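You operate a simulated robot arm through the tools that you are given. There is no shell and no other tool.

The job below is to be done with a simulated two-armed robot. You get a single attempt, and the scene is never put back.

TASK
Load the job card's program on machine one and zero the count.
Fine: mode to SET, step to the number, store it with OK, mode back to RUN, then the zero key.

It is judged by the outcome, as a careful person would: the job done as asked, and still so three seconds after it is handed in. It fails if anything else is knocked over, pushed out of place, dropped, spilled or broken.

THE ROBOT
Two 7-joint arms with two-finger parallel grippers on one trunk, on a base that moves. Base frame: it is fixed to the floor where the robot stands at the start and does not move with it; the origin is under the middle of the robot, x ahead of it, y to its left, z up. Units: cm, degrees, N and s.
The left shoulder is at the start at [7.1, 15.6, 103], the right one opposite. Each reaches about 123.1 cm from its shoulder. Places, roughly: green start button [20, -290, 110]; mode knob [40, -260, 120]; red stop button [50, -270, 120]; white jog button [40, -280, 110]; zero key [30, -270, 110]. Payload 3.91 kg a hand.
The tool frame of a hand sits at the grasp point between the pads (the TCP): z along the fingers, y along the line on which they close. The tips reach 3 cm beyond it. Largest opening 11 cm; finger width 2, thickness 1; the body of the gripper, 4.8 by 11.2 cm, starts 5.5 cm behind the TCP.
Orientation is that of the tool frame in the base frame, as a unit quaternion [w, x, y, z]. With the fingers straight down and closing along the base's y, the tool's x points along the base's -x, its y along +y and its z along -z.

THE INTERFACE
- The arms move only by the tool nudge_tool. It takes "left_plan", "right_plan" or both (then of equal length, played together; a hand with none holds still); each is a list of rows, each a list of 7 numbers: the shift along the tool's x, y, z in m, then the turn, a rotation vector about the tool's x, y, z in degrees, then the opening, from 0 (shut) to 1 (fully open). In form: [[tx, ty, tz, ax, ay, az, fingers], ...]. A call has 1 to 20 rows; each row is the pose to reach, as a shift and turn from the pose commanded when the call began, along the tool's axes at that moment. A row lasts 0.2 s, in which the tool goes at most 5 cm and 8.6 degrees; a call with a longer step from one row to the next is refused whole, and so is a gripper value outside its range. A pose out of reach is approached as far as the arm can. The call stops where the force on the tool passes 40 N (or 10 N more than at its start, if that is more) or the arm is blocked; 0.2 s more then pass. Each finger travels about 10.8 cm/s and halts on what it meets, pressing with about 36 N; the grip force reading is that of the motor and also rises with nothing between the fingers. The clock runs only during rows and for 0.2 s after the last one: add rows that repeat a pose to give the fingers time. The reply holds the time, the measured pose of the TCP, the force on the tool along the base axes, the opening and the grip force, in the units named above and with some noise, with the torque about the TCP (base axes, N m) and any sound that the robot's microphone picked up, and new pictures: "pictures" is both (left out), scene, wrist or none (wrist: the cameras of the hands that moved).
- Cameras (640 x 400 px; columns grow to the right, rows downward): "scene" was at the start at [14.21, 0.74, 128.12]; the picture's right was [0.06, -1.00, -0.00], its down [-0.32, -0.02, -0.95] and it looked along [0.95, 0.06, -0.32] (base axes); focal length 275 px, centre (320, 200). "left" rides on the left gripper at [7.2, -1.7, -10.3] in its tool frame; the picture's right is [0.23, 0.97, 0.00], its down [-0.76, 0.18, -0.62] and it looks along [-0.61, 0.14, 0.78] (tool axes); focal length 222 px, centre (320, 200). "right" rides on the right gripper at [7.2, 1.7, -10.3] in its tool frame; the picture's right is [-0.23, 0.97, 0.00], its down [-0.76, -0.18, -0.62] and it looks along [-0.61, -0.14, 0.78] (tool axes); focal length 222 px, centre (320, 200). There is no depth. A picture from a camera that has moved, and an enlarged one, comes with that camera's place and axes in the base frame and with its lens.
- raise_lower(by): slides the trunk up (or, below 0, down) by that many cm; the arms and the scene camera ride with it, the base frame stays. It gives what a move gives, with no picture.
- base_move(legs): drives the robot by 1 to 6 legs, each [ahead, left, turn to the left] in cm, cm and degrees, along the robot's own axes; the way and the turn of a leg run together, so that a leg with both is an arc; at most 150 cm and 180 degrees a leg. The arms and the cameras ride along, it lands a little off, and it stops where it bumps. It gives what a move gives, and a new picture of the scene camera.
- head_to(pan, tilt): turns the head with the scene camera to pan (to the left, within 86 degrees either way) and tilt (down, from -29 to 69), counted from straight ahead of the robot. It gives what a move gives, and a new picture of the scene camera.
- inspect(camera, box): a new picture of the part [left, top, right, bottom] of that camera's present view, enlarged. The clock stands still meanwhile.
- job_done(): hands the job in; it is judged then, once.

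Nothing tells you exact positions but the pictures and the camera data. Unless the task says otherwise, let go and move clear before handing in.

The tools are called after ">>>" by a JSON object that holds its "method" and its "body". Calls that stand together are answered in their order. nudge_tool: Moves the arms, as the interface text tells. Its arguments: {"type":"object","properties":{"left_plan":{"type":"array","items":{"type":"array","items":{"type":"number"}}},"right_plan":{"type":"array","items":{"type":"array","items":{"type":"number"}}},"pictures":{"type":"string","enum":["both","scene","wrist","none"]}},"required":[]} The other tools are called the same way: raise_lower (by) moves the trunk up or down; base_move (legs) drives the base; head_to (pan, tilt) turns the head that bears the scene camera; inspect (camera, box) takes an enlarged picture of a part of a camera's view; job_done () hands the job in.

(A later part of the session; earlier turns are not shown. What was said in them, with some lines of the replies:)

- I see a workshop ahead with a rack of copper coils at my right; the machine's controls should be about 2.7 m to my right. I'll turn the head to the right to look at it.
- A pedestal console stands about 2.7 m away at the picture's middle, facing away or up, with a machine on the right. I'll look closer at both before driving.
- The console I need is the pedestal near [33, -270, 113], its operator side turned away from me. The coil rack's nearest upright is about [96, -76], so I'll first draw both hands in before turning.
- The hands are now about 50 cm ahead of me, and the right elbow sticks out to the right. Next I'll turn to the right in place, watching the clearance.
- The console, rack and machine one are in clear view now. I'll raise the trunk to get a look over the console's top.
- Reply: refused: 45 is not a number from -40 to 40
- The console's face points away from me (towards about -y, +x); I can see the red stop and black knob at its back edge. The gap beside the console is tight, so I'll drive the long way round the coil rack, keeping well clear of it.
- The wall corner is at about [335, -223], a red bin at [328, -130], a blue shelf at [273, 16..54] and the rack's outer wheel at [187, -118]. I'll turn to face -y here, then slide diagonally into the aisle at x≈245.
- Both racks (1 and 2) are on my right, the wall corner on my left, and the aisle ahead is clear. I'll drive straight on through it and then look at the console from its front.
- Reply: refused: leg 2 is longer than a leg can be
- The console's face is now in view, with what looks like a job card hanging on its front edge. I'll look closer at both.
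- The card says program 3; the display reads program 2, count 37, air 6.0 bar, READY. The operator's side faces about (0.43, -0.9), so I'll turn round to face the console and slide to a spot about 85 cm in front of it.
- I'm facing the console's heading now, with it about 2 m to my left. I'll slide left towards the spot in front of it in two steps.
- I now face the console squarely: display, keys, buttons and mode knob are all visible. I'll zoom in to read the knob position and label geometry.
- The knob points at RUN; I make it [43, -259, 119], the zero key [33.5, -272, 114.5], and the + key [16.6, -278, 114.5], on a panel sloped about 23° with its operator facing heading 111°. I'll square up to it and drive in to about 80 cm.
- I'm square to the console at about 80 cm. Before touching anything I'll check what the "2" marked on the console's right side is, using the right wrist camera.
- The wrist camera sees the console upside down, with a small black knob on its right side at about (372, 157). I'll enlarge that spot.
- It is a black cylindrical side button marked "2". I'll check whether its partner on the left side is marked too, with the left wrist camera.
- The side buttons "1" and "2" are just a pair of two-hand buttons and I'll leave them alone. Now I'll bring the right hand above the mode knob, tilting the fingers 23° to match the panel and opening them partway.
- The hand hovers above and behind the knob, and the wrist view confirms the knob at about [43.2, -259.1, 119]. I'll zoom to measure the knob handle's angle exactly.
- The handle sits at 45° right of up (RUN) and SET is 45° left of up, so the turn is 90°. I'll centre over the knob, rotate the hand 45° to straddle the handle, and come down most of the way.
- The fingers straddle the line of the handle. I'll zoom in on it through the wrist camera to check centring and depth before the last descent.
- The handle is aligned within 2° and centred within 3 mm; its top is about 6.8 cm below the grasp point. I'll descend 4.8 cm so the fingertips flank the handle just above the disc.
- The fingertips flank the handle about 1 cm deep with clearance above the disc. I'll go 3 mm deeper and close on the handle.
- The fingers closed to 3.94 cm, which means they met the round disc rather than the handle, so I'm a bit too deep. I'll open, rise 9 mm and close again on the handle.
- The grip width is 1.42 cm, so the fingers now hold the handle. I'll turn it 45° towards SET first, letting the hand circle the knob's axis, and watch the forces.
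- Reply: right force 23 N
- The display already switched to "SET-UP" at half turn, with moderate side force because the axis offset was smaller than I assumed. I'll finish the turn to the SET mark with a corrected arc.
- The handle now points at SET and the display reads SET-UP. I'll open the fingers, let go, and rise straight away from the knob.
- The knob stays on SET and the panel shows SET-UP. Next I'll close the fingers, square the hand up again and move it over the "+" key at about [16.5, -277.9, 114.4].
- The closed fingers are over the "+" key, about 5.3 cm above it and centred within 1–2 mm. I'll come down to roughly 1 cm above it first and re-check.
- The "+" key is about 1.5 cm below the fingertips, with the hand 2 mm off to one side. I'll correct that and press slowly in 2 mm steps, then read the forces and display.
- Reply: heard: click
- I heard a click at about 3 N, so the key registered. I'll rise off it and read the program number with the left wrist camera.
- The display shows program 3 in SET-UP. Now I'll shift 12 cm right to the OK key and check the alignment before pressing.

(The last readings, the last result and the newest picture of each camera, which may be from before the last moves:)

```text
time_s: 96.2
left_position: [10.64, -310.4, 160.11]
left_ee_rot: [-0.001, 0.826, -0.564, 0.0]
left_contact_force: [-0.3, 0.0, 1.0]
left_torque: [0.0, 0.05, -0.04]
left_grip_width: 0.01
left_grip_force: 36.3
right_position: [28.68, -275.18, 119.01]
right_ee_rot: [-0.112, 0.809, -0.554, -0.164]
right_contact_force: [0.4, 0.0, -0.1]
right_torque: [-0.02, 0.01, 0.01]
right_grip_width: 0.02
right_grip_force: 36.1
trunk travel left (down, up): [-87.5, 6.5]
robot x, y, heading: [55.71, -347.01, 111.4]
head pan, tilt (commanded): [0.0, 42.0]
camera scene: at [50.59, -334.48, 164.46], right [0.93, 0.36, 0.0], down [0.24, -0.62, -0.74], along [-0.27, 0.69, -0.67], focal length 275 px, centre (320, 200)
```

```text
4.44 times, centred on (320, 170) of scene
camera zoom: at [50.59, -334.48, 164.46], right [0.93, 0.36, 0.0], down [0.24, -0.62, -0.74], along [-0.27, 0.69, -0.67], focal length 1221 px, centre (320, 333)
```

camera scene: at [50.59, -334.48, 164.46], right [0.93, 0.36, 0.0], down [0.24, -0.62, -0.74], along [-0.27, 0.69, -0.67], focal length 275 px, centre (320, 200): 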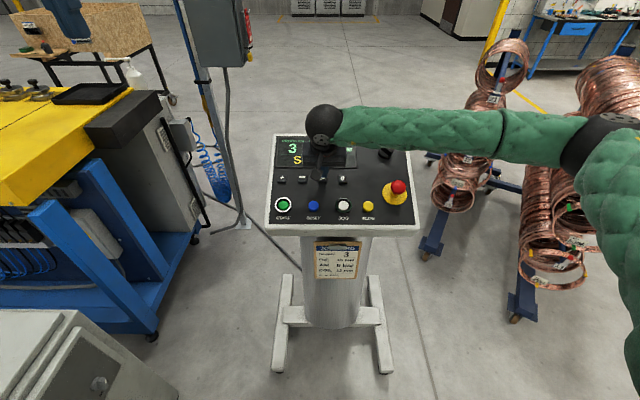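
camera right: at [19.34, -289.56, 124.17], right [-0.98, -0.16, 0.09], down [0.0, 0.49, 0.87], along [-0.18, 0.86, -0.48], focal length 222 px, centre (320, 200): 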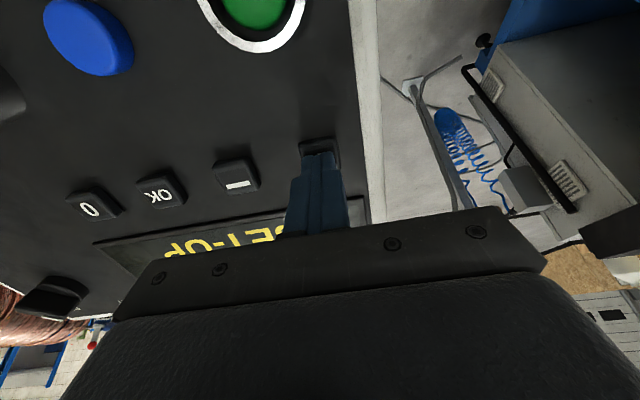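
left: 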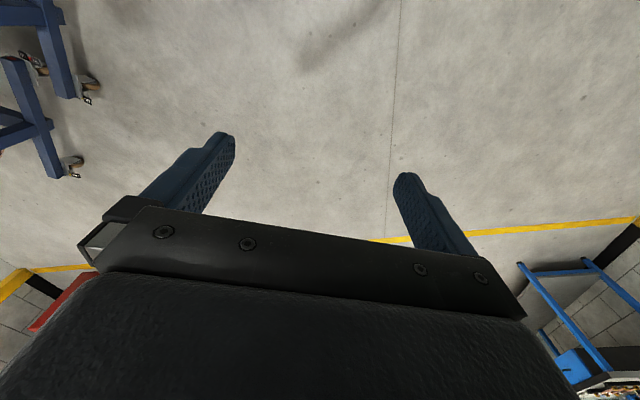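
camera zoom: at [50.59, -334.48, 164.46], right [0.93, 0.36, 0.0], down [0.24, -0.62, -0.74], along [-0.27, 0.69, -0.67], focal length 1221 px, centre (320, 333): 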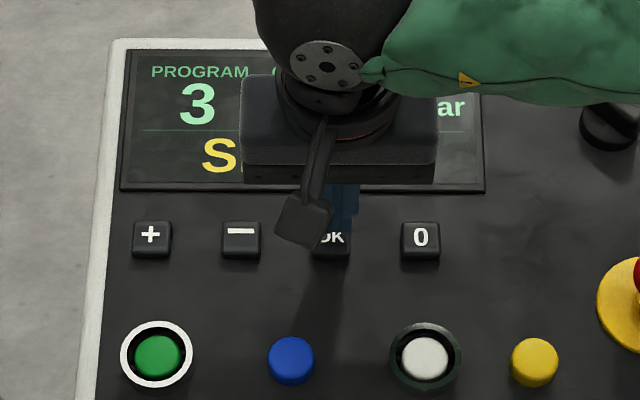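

The OK key sits about 2.5 mm left of the fingertips' line, otherwise well aligned. I'll correct that, press it slowly and lift off again.

>>> {"method": "nudge_tool", "body": {"right_plan": [[0, 0.0025, 0.006, 0, 0, 0, 0], [0, 0.0025, 0.011, 0, 0, 0, 0], [0, 0.0025, 0.013, 0, 0, 0, 0], [0, 0.0025, 0.015, 0, 0, 0, 0], [0, 0.0025, 0.017, 0, 0, 0, 0]], "pictures": "none"}}

>>> {"method": "inspect", "body": {"camera": "right", "box": [240, 90, 400, 190]}}

>>> {"method": "inspect", "body": {"camera": "scene", "box": [260, 125, 380, 215]}}

```text
time_s: 97.4
left_position: [10.59, -310.38, 160.12]
left_ee_rot: [0.0, 0.826, -0.564, -0.001]
left_contact_force: [-0.5, -0.2, -0.2]
left_torque: [0.03, 0.02, 0.0]
left_grip_width: 0.0
left_grip_force: 36.3
right_position: [28.1, -274.61, 117.5]
right_ee_rot: [-0.113, 0.809, -0.552, -0.166]
right_contact_force: [1.8, -1.2, 6.4]
right_torque: [0.11, 0.02, -0.04]
right_grip_width: 0.0
right_grip_force: 36.2
trunk travel left (down, up): [-87.5, 6.5]
robot x, y, heading: [55.41, -347.04, 111.1]
head pan, tilt (commanded): [0.0, 42.0]
heard: click
```

```text
4.00 times, centred on (320, 140) of right
camera zoom: at [30.36, -285.24, 124.11], right [-0.98, -0.16, 0.09], down [0.0, 0.49, 0.87], along [-0.18, 0.86, -0.48], focal length 888 px, centre (320, 440)
```

zoom: 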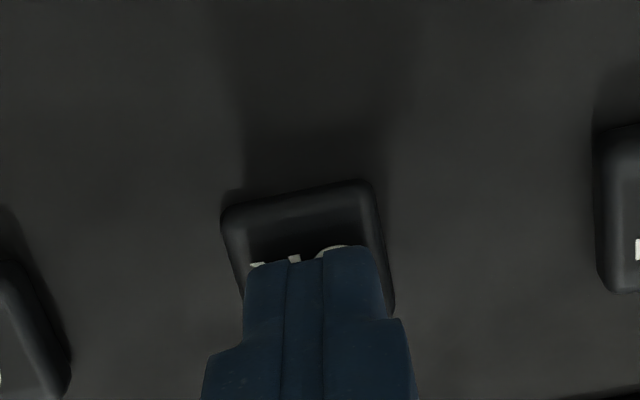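

```text
4.44 times, centred on (320, 170) of scene
camera zoom: at [50.54, -334.56, 164.48], right [0.93, 0.36, 0.0], down [0.24, -0.62, -0.74], along [-0.27, 0.69, -0.67], focal length 1221 px, centre (320, 333)
```

zoom: 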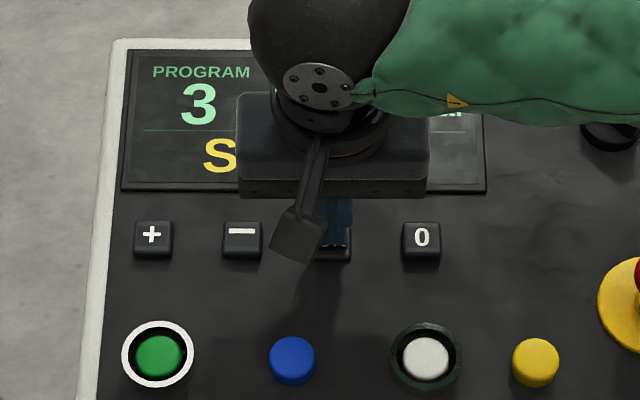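

The OK key clicked. I'll lift clear and read the display.

>>> {"method": "nudge_tool", "body": {"right_plan": [[0, 0, -0.015, 0, 0, 0, 0], [0, 0, -0.04, 0, 0, 0, 0], [0, 0, -0.08, 0, 0, 0, 0], [0, 0, -0.11, 0, 0, 0, 0]], "pictures": "wrist"}}

>>> {"method": "inspect", "body": {"camera": "right", "box": [100, 60, 560, 260]}}

>>> {"method": "inspect", "body": {"camera": "scene", "box": [260, 125, 380, 215]}}

>>> {"method": "inspect", "body": {"camera": "left", "box": [80, 60, 290, 220]}}

```text
time_s: 98.4
left_position: [10.57, -310.4, 160.01]
left_ee_rot: [0.0, 0.825, -0.564, 0.0]
left_contact_force: [-0.2, -0.4, 0.1]
left_torque: [-0.02, -0.05, -0.03]
left_grip_width: 0.01
left_grip_force: 35.9
right_position: [29.71, -278.66, 127.56]
right_ee_rot: [-0.112, 0.809, -0.553, -0.164]
right_contact_force: [-0.4, -0.5, 0.5]
right_torque: [-0.01, 0.02, 0.0]
right_grip_width: 0.01
right_grip_force: 36.0
trunk travel left (down, up): [-87.5, 6.5]
robot x, y, heading: [55.46, -346.96, 111.1]
head pan, tilt (commanded): [0.0, 42.0]
camera right: at [31.95, -289.27, 134.19], right [-0.98, -0.16, 0.09], down [0.0, 0.49, 0.87], along [-0.18, 0.86, -0.48], focal length 222 px, centre (320, 200)
```

right: 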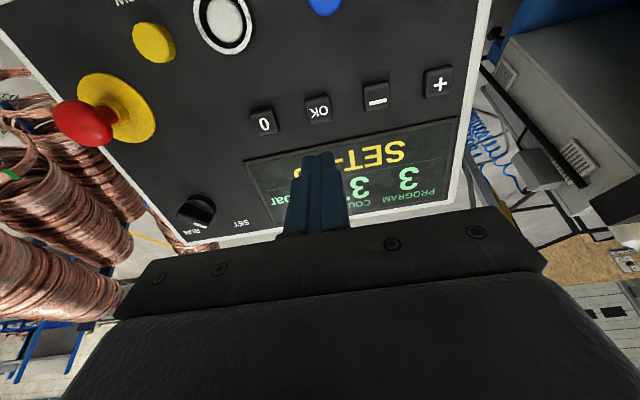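

```text
1.39 times, centred on (330, 160) of right
camera zoom: at [31.95, -289.27, 134.19], right [-0.98, -0.16, 0.09], down [0.0, 0.49, 0.87], along [-0.18, 0.86, -0.48], focal length 309 px, centre (306, 256)
```

zoom: 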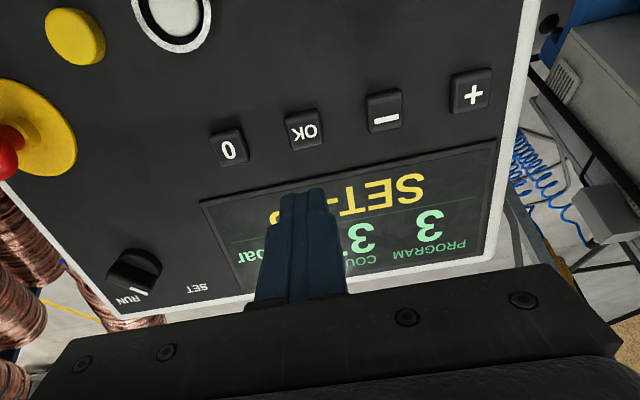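

```text
4.44 times, centred on (320, 170) of scene
camera zoom: at [50.48, -334.48, 164.45], right [0.93, 0.36, 0.0], down [0.24, -0.62, -0.74], along [-0.27, 0.69, -0.67], focal length 1221 px, centre (320, 333)
```

zoom: 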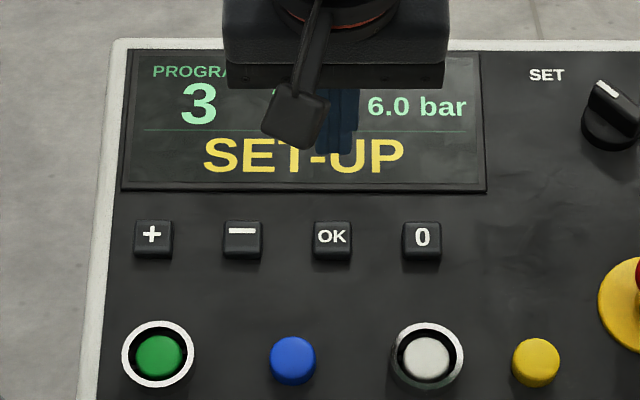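

```text
2.50 times, centred on (185, 140) of left
camera zoom: at [14.92, -316.43, 170.45], right [-0.82, -0.57, 0.0], down [-0.44, 0.64, 0.62], along [-0.35, 0.51, -0.78], focal length 555 px, centre (658, 350)
```

zoom: 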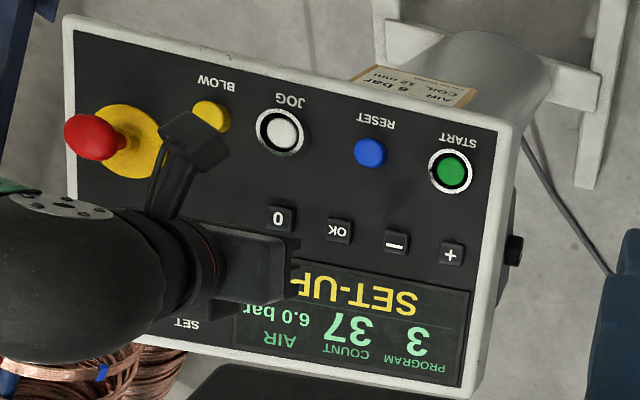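

The display shows program 3, count 37, still SET-UP, as expected until the mode goes back to RUN. I'll go back over the knob, rotating the hand to match the handle and opening the fingers.

>>> {"method": "nudge_tool", "body": {"right_plan": [[-0.0111, -0.0245, 0, 0, 0, -5.6, 0], [-0.0222, -0.049, 0, 0, 0, -11.2, 0], [-0.0333, -0.0735, 0, 0, 0, -16.9, 0], [-0.0445, -0.098, 0.001, 0, 0, -22.5, 0.2], [-0.0556, -0.1225, 0.002, 0, 0, -28.1, 0.45], [-0.0667, -0.147, 0.003, 0, 0, -33.7, 0.45], [-0.0778, -0.1715, 0.003, 0, 0, -39.4, 0.45], [-0.0889, -0.196, 0.003, 0, 0, -45, 0.45], [-0.0889, -0.196, 0.003, 0, 0, -45, 0.45]], "pictures": "wrist"}}

>>> {"method": "inspect", "body": {"camera": "right", "box": [256, 70, 384, 170]}}

>>> {"method": "inspect", "body": {"camera": "scene", "box": [260, 100, 430, 230]}}

```text
time_s: 100.4
left_position: [10.55, -310.39, 159.94]
left_ee_rot: [-0.001, 0.826, -0.564, 0.0]
left_contact_force: [0.2, -0.4, 0.0]
left_torque: [0.05, -0.04, 0.03]
left_grip_width: 0.03
left_grip_force: 36.4
right_position: [44.95, -263.82, 130.78]
right_ee_rot: [-0.167, 0.959, -0.201, -0.109]
right_contact_force: [1.1, -0.9, 0.3]
right_torque: [-0.02, -0.01, -0.02]
right_grip_width: 4.97
right_grip_force: 0.0
trunk travel left (down, up): [-87.5, 6.5]
robot x, y, heading: [55.62, -347.13, 111.3]
head pan, tilt (commanded): [0.0, 42.0]
camera right: at [52.08, -271.62, 137.7], right [-0.61, -0.76, -0.21], down [-0.52, 0.19, 0.83], along [-0.59, 0.62, -0.51], focal length 222 px, centre (320, 200)
```

right: 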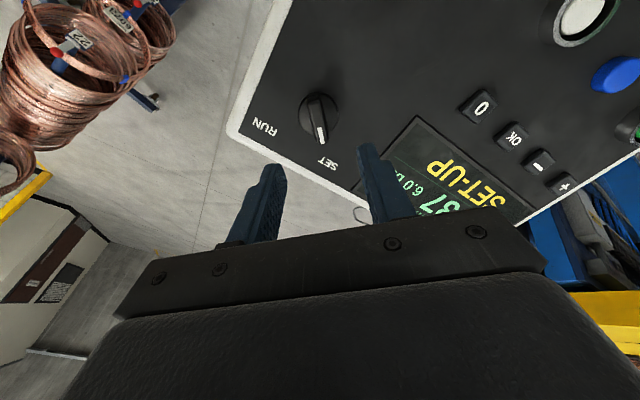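

```text
4.00 times, centred on (320, 120) of right
camera zoom: at [52.08, -271.62, 137.7], right [-0.61, -0.76, -0.21], down [-0.52, 0.19, 0.83], along [-0.59, 0.62, -0.51], focal length 888 px, centre (320, 520)
```

zoom: 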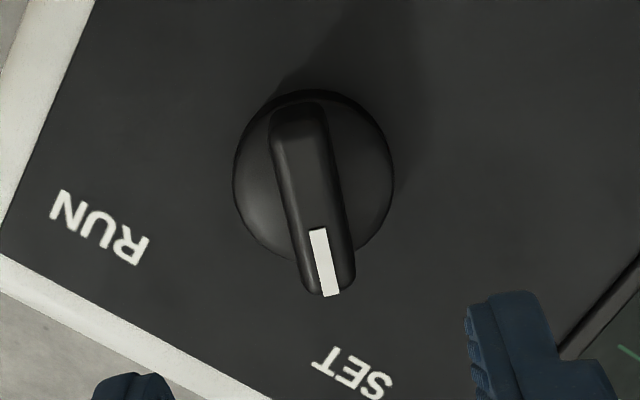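

```text
3.08 times, centred on (345, 165) of scene
camera zoom: at [50.41, -334.44, 164.45], right [0.93, 0.36, 0.0], down [0.24, -0.62, -0.74], along [-0.27, 0.69, -0.67], focal length 845 px, centre (243, 308)
```

zoom: 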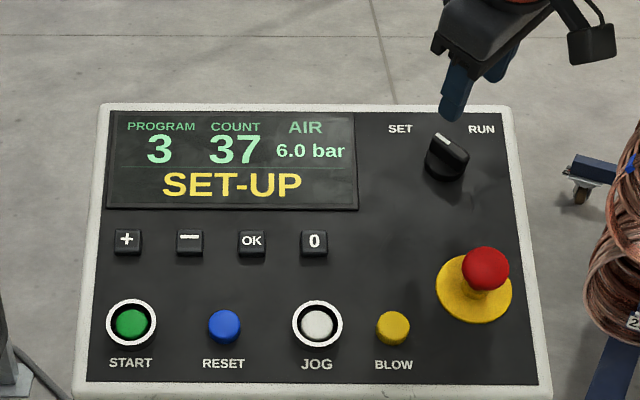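

The handle is aligned with the hand within 2° and centred; it needs a 9 cm descent to the same grip depth as before. I'll go down and close on it.

>>> {"method": "nudge_tool", "body": {"right_plan": [[0, 0, 0.02, 0, 0, 0, 0.45], [0, 0, 0.04, 0, 0, 0, 0.45], [0, 0, 0.06, 0, 0, 0, 0.45], [0, 0, 0.075, 0, 0, 0, 0.45], [0, 0, 0.085, 0, 0, 0, 0.45], [0, 0, 0.09, 0, 0, 0, 0.45], [0, 0, 0.09, 0, 0, 0, 0.3], [0, 0, 0.09, 0, 0, 0, 0.15], [0, 0, 0.09, 0, 0, 0, 0.03], [0, 0, 0.09, 0, 0, 0, 0.03]], "pictures": "none"}}

>>> {"method": "inspect", "body": {"camera": "right", "box": [240, 90, 400, 220]}}

```text
time_s: 102.6
left_position: [10.62, -310.23, 160.05]
left_ee_rot: [0.0, 0.825, -0.565, 0.0]
left_contact_force: [0.8, -0.1, 0.3]
left_torque: [0.04, 0.02, -0.01]
left_grip_width: 0.0
left_grip_force: 35.8
right_position: [43.64, -260.53, 122.38]
right_ee_rot: [-0.167, 0.959, -0.202, -0.109]
right_contact_force: [0.8, 4.8, 2.4]
right_torque: [0.69, -0.24, -0.33]
right_grip_width: 1.37
right_grip_force: 45.1
trunk travel left (down, up): [-87.5, 6.5]
robot x, y, heading: [55.26, -347.51, 111.2]
head pan, tilt (commanded): [0.0, 42.0]
```

```text
3.08 times, centred on (320, 155) of right
camera zoom: at [50.83, -268.22, 129.47], right [-0.62, -0.76, -0.21], down [-0.52, 0.19, 0.83], along [-0.59, 0.62, -0.51], focal length 684 px, centre (320, 338)
```

zoom: 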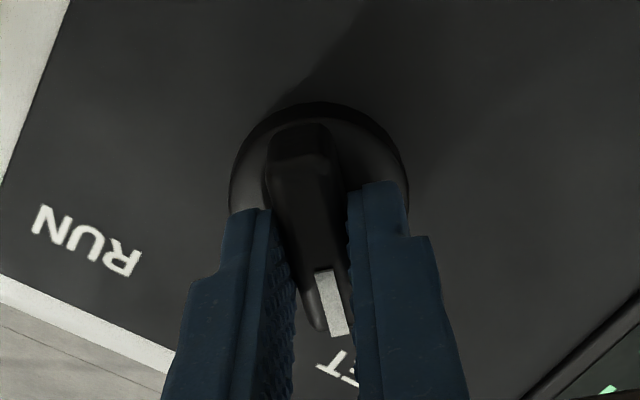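

The fingers hold the handle (1.37 cm) with the grasp point on the knob's axis. I'll turn it 45° back towards RUN and check the forces.

>>> {"method": "nudge_tool", "body": {"right_plan": [[0, 0, 0, 0, 0, 7.5, 0.03], [0, 0, 0, 0, 0, 15, 0.03], [0, 0, 0, 0, 0, 22.5, 0.03], [0, 0, 0, 0, 0, 30, 0.03], [0, 0, 0, 0, 0, 37.5, 0.03], [0, 0, 0, 0, 0, 45, 0.03]], "pictures": "scene"}}

```text
time_s: 104.0
left_position: [10.73, -310.39, 160.04]
left_ee_rot: [0.0, 0.826, -0.564, 0.0]
left_contact_force: [0.3, -0.2, -0.2]
left_torque: [0.01, -0.01, 0.02]
left_grip_width: 0.0
left_grip_force: 36.4
right_position: [43.68, -260.47, 122.58]
right_ee_rot: [-0.111, 0.808, -0.554, -0.164]
right_contact_force: [6.8, 0.6, -1.5]
right_torque: [1.31, 0.18, -0.13]
right_grip_width: 1.42
right_grip_force: 44.9
trunk travel left (down, up): [-87.5, 6.5]
robot x, y, heading: [55.67, -347.31, 111.5]
head pan, tilt (commanded): [0.0, 42.0]
camera scene: at [50.57, -334.41, 164.45], right [0.93, 0.36, 0.0], down [0.24, -0.62, -0.74], along [-0.27, 0.69, -0.67], focal length 275 px, centre (320, 200)
```

scene: 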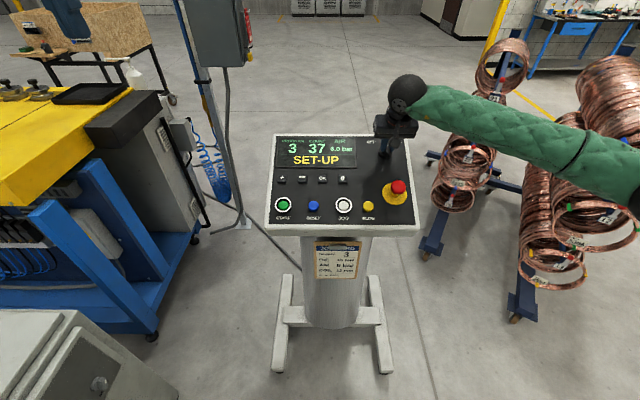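

The forces stay low (about 7 N) and the display still says SET-UP at the half-way point. I'll complete the second 45° to RUN.

>>> {"method": "nudge_tool", "body": {"right_plan": [[0, 0, 0, 0, 0, 7.5, 0.03], [0, 0, 0, 0, 0, 15, 0.03], [0, 0, 0, 0, 0, 22.5, 0.03], [0, 0, 0, 0, 0, 30, 0.03], [0, 0, 0, 0, 0, 37.5, 0.03], [0, 0, 0, 0, 0, 45, 0.03]], "pictures": "scene"}}

>>> {"method": "inspect", "body": {"camera": "scene", "box": [260, 100, 430, 230]}}

>>> {"method": "inspect", "body": {"camera": "right", "box": [240, 90, 400, 220]}}

```text
time_s: 105.4
left_position: [10.77, -310.33, 160.13]
left_ee_rot: [-0.001, 0.826, -0.564, 0.001]
left_contact_force: [0.4, 0.4, -0.5]
left_torque: [0.02, 0.01, 0.04]
left_grip_width: 0.0
left_grip_force: 36.4
right_position: [43.75, -260.39, 122.58]
right_ee_rot: [0.041, -0.535, 0.821, 0.194]
right_contact_force: [9.5, 1.7, -2.0]
right_torque: [-0.95, 0.86, 0.51]
right_grip_width: 1.36
right_grip_force: 45.7
trunk travel left (down, up): [-87.5, 6.5]
robot x, y, heading: [55.63, -347.23, 111.2]
head pan, tilt (commanded): [0.0, 42.0]
camera scene: at [50.63, -334.37, 164.45], right [0.93, 0.36, 0.0], down [0.24, -0.62, -0.74], along [-0.27, 0.69, -0.67], focal length 275 px, centre (320, 200)
```

scene: 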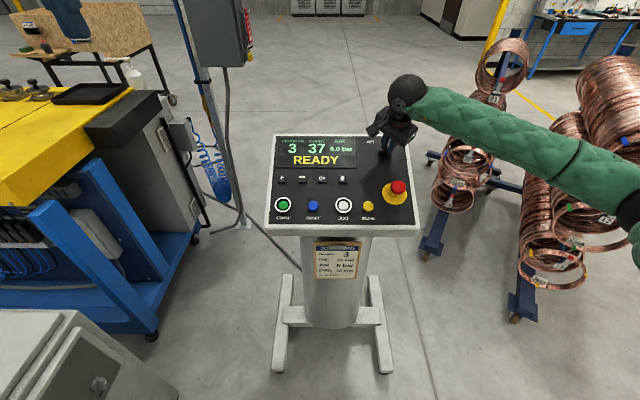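

```text
3.08 times, centred on (345, 165) of scene
camera zoom: at [50.63, -334.37, 164.45], right [0.93, 0.36, 0.0], down [0.24, -0.62, -0.74], along [-0.27, 0.69, -0.67], focal length 845 px, centre (243, 308)
```

zoom: 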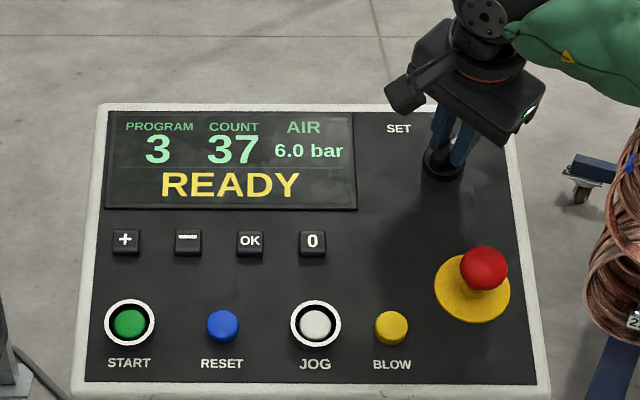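

```text
3.08 times, centred on (320, 155) of right
camera zoom: at [40.52, -269.85, 130.42], right [-0.77, 0.54, 0.33], down [0.57, 0.37, 0.73], along [0.27, 0.76, -0.59], focal length 684 px, centre (320, 338)
```

zoom: 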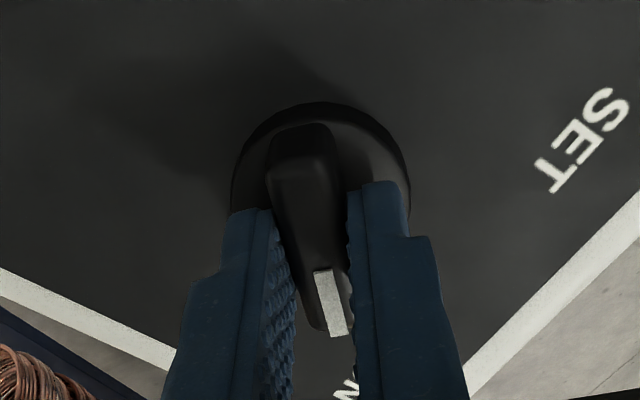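

Mode is back at RUN: the display reads READY, program 3, count 37. I'll release the knob and rise clear of it.

>>> {"method": "nudge_tool", "body": {"right_plan": [[0, 0, 0, 0, 0, 0, 0.3], [0, 0, 0, 0, 0, 0, 0.45], [0, 0, 0, 0, 0, 0, 0.45], [0, 0, -0.02, 0, 0, 0, 0.45], [0, 0, -0.05, 0, 0, 0, 0.45], [0, 0, -0.08, 0, 0, 0, 0.45], [0, 0, -0.1, 0, 0, 0, 0.45]], "pictures": "wrist"}}

>>> {"method": "inspect", "body": {"camera": "scene", "box": [260, 100, 430, 230]}}

```text
time_s: 107.0
left_position: [10.69, -310.38, 160.04]
left_ee_rot: [0.0, 0.826, -0.564, 0.0]
left_contact_force: [-0.5, -0.2, -0.9]
left_torque: [0.04, 0.0, 0.02]
left_grip_width: 0.02
left_grip_force: 35.8
right_position: [45.18, -264.2, 131.82]
right_ee_rot: [0.041, -0.535, 0.821, 0.195]
right_contact_force: [-0.2, 0.0, 0.7]
right_torque: [0.01, 0.0, 0.02]
right_grip_width: 4.96
right_grip_force: 0.1
trunk travel left (down, up): [-87.5, 6.5]
robot x, y, heading: [55.82, -347.24, 111.2]
head pan, tilt (commanded): [0.0, 42.0]
camera right: at [41.88, -273.59, 139.77], right [-0.78, 0.54, 0.33], down [0.57, 0.37, 0.74], along [0.27, 0.76, -0.59], focal length 222 px, centre (320, 200)
```

right: 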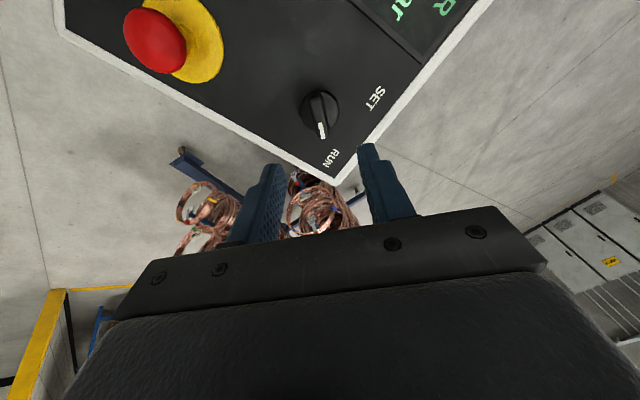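

```text
3.08 times, centred on (345, 165) of scene
camera zoom: at [50.49, -334.48, 164.45], right [0.93, 0.36, 0.0], down [0.24, -0.62, -0.74], along [-0.27, 0.69, -0.67], focal length 845 px, centre (243, 308)
```

zoom: 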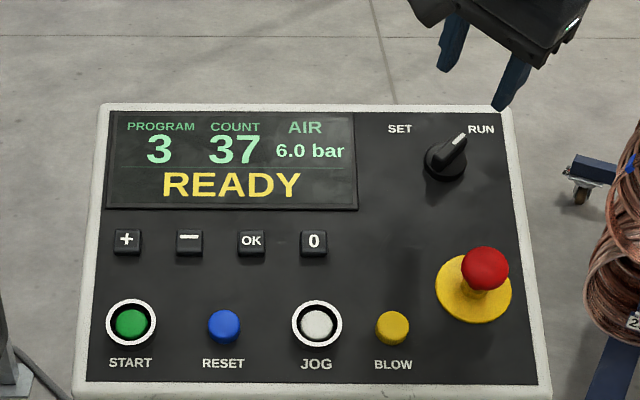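

The knob rests on RUN with READY, program 3. Next I'll close the fingers, straighten the hand and move it over the zero key.

>>> {"method": "nudge_tool", "body": {"right_plan": [[0.0228, 0.005, 0, 0, 0, -6.4, 0.2], [0.0455, 0.0101, 0, 0, 0, -12.9, 0], [0.0683, 0.0151, 0, 0, 0, -19.3, 0], [0.0911, 0.0202, 0, 0, 0, -25.7, 0], [0.1139, 0.0252, 0.01, 0, 0, -32.1, 0], [0.1366, 0.0303, 0.025, 0, 0, -38.6, 0], [0.1594, 0.0353, 0.04, 0, 0, -45, 0], [0.1594, 0.0353, 0.063, 0, 0, -45, 0], [0.1594, 0.0353, 0.079, 0, 0, -45, 0], [0.1594, 0.0353, 0.079, 0, 0, -45, 0]], "pictures": "wrist"}}

>>> {"method": "inspect", "body": {"camera": "right", "box": [240, 90, 400, 190]}}

>>> {"method": "inspect", "body": {"camera": "scene", "box": [260, 125, 380, 215]}}

```text
time_s: 109.2
left_position: [10.47, -310.49, 160.04]
left_ee_rot: [0.0, 0.825, -0.564, 0.0]
left_contact_force: [-0.1, 0.4, 0.8]
left_torque: [0.02, -0.02, -0.01]
left_grip_width: 0.0
left_grip_force: 36.0
right_position: [33.68, -273.86, 121.07]
right_ee_rot: [-0.112, 0.809, -0.553, -0.165]
right_contact_force: [1.3, -0.2, 0.8]
right_torque: [-0.04, -0.04, -0.02]
right_grip_width: 0.01
right_grip_force: 35.8
trunk travel left (down, up): [-87.5, 6.5]
robot x, y, heading: [55.46, -347.32, 111.3]
head pan, tilt (commanded): [0.0, 42.0]
camera right: at [36.03, -284.36, 127.72], right [-0.98, -0.16, 0.09], down [0.0, 0.49, 0.87], along [-0.18, 0.86, -0.48], focal length 222 px, centre (320, 200)
```

right: 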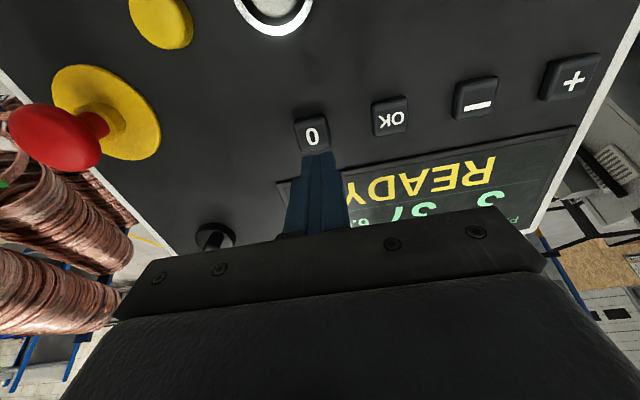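

```text
4.00 times, centred on (320, 140) of right
camera zoom: at [36.03, -284.36, 127.72], right [-0.98, -0.16, 0.09], down [0.0, 0.49, 0.87], along [-0.18, 0.86, -0.48], focal length 888 px, centre (320, 440)
```

zoom: 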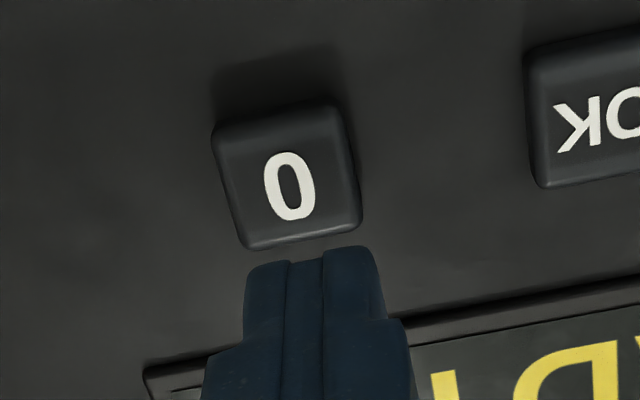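

```text
4.44 times, centred on (320, 170) of scene
camera zoom: at [50.43, -334.49, 164.45], right [0.93, 0.36, 0.0], down [0.24, -0.62, -0.74], along [-0.27, 0.69, -0.67], focal length 1221 px, centre (320, 333)
```

zoom: 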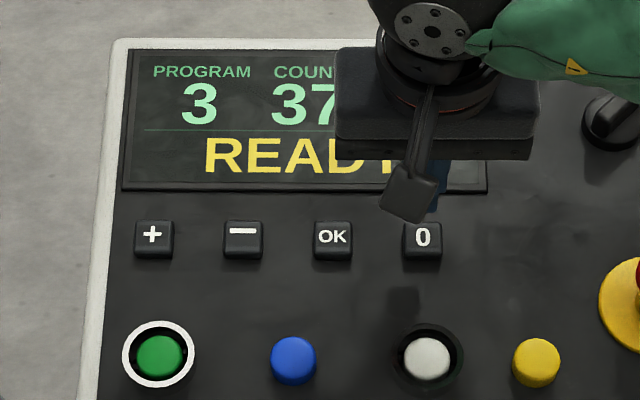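

The zero key is about 4.5 mm to the right of the fingertips' line and 3.5 cm below. I'll correct sideways and press it slowly.

>>> {"method": "nudge_tool", "body": {"right_plan": [[0.002, -0.0045, 0.01, 0, 0, 0, 0], [0.002, -0.0045, 0.022, 0, 0, 0, 0], [0.002, -0.0045, 0.03, 0, 0, 0, 0], [0.002, -0.0045, 0.033, 0, 0, 0, 0], [0.002, -0.0045, 0.035, 0, 0, 0, 0], [0.002, -0.0045, 0.037, 0, 0, 0, 0], [0.002, -0.0045, 0.038, 0, 0, 0, 0]], "pictures": "none"}}

>>> {"method": "inspect", "body": {"camera": "right", "box": [240, 90, 400, 190]}}

>>> {"method": "inspect", "body": {"camera": "scene", "box": [260, 125, 380, 215]}}

```text
time_s: 110.8
left_position: [10.47, -310.42, 160.13]
left_ee_rot: [0.0, 0.825, -0.565, 0.0]
left_contact_force: [0.2, 0.7, -0.4]
left_torque: [-0.03, -0.01, 0.02]
left_grip_width: 0.0
left_grip_force: 35.8
right_position: [34.05, -272.5, 117.7]
right_ee_rot: [-0.113, 0.809, -0.553, -0.165]
right_contact_force: [-0.2, 1.3, 5.5]
right_torque: [0.1, 0.04, 0.0]
right_grip_width: 0.02
right_grip_force: 35.7
trunk travel left (down, up): [-87.5, 6.5]
robot x, y, heading: [55.62, -347.15, 111.4]
head pan, tilt (commanded): [0.0, 42.0]
heard: click
```

```text
4.00 times, centred on (320, 140) of right
camera zoom: at [36.14, -283.0, 124.18], right [-0.98, -0.16, 0.09], down [0.0, 0.49, 0.87], along [-0.18, 0.86, -0.48], focal length 888 px, centre (320, 440)
```

zoom: 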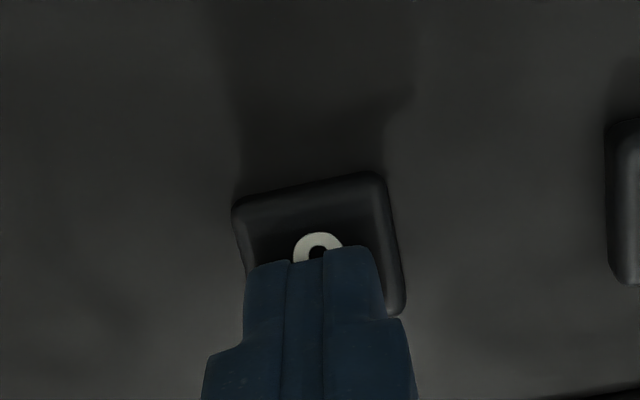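

```text
4.44 times, centred on (320, 170) of scene
camera zoom: at [50.47, -334.48, 164.46], right [0.93, 0.36, 0.0], down [0.24, -0.62, -0.74], along [-0.27, 0.69, -0.67], focal length 1221 px, centre (320, 333)
```

zoom: 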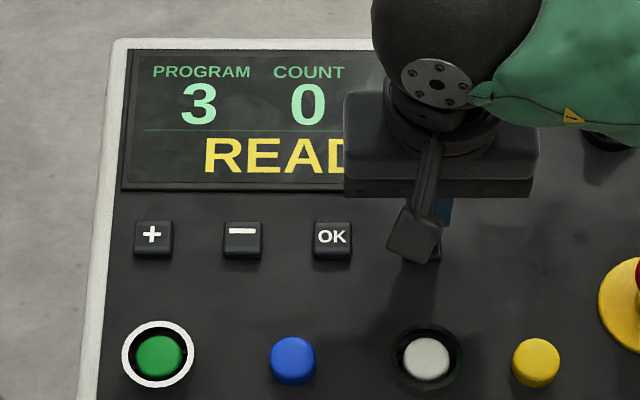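

The key clicked and the count reads 0 with program 3, READY. I'll lift the hand well clear of the panel and verify the final display.

>>> {"method": "nudge_tool", "body": {"right_plan": [[0, 0, -0.015, 0, 0, 0, 0], [0, 0, -0.04, 0, 0, 0, 0], [0, 0, -0.08, 0, 0, 0, 0], [0, 0, -0.12, 0, 0, 0, 0], [0, 0, -0.16, 0, 0, 0, 0], [0, 0, -0.2, 0, 0, 0, 0], [0, -0.04, -0.22, 0, 0, 0, 0], [0, -0.08, -0.24, 0, 0, 0, 0], [0, -0.12, -0.26, 0, 0, 0, 0], [0, -0.16, -0.28, 0, 0, 0, 0], [0, -0.2, -0.3, 0, 0, 0, 0], [0, -0.24, -0.3, 0, 0, 0, 0], [0, -0.28, -0.3, 0, 0, 0, 0], [0, -0.28, -0.3, 0, 0, 0, 0]], "pictures": "scene"}}

>>> {"method": "inspect", "body": {"camera": "scene", "box": [260, 100, 430, 230]}}

```text
time_s: 113.8
left_position: [10.55, -310.41, 159.91]
left_ee_rot: [-0.001, 0.826, -0.564, 0.001]
left_contact_force: [0.1, -0.1, 0.6]
left_torque: [-0.03, 0.02, 0.01]
left_grip_width: 0.01
left_grip_force: 36.0
right_position: [64.26, -273.03, 145.18]
right_ee_rot: [-0.112, 0.809, -0.553, -0.165]
right_contact_force: [0.4, 2.0, 0.1]
right_torque: [-0.01, 0.01, -0.02]
right_grip_width: 0.0
right_grip_force: 36.2
trunk travel left (down, up): [-87.5, 6.5]
robot x, y, heading: [55.35, -347.1, 111.2]
head pan, tilt (commanded): [0.0, 42.0]
camera scene: at [50.38, -334.44, 164.45], right [0.93, 0.36, 0.0], down [0.24, -0.62, -0.74], along [-0.27, 0.69, -0.67], focal length 275 px, centre (320, 200)
```

scene: 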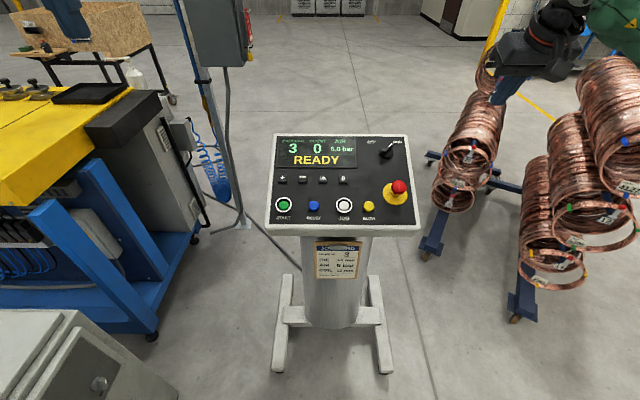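

```text
3.08 times, centred on (345, 165) of scene
camera zoom: at [50.38, -334.44, 164.45], right [0.93, 0.36, 0.0], down [0.24, -0.62, -0.74], along [-0.27, 0.69, -0.67], focal length 845 px, centre (243, 308)
```

zoom: 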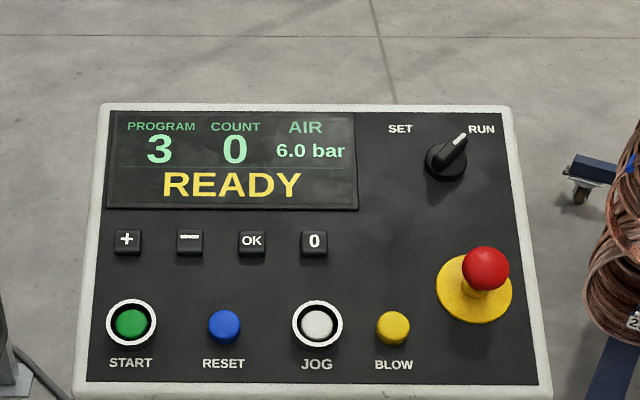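

The panel reads program 3, count 0, air 6.0 bar, READY, with the knob on RUN. Nothing else has moved and both hands are clear, so I'm handing the job in.

>>> {"method": "job_done", "body": {}}

```text
The job is handed in.
```

Machine one's console now shows program 3, the number on the job card, with the count at 0. It reads READY, the mode knob is on RUN and air is at 6.0 bar.

I turned the mode knob to SET, pressed + once to go from 2 to 3 and stored it with OK. Then I turned the knob back to RUN and pressed the zero key. Each key gave a click, and the 3 held after switching back to RUN.

Both hands were clear of the console when I handed the job in. I saw nothing knocked or moved along the way.
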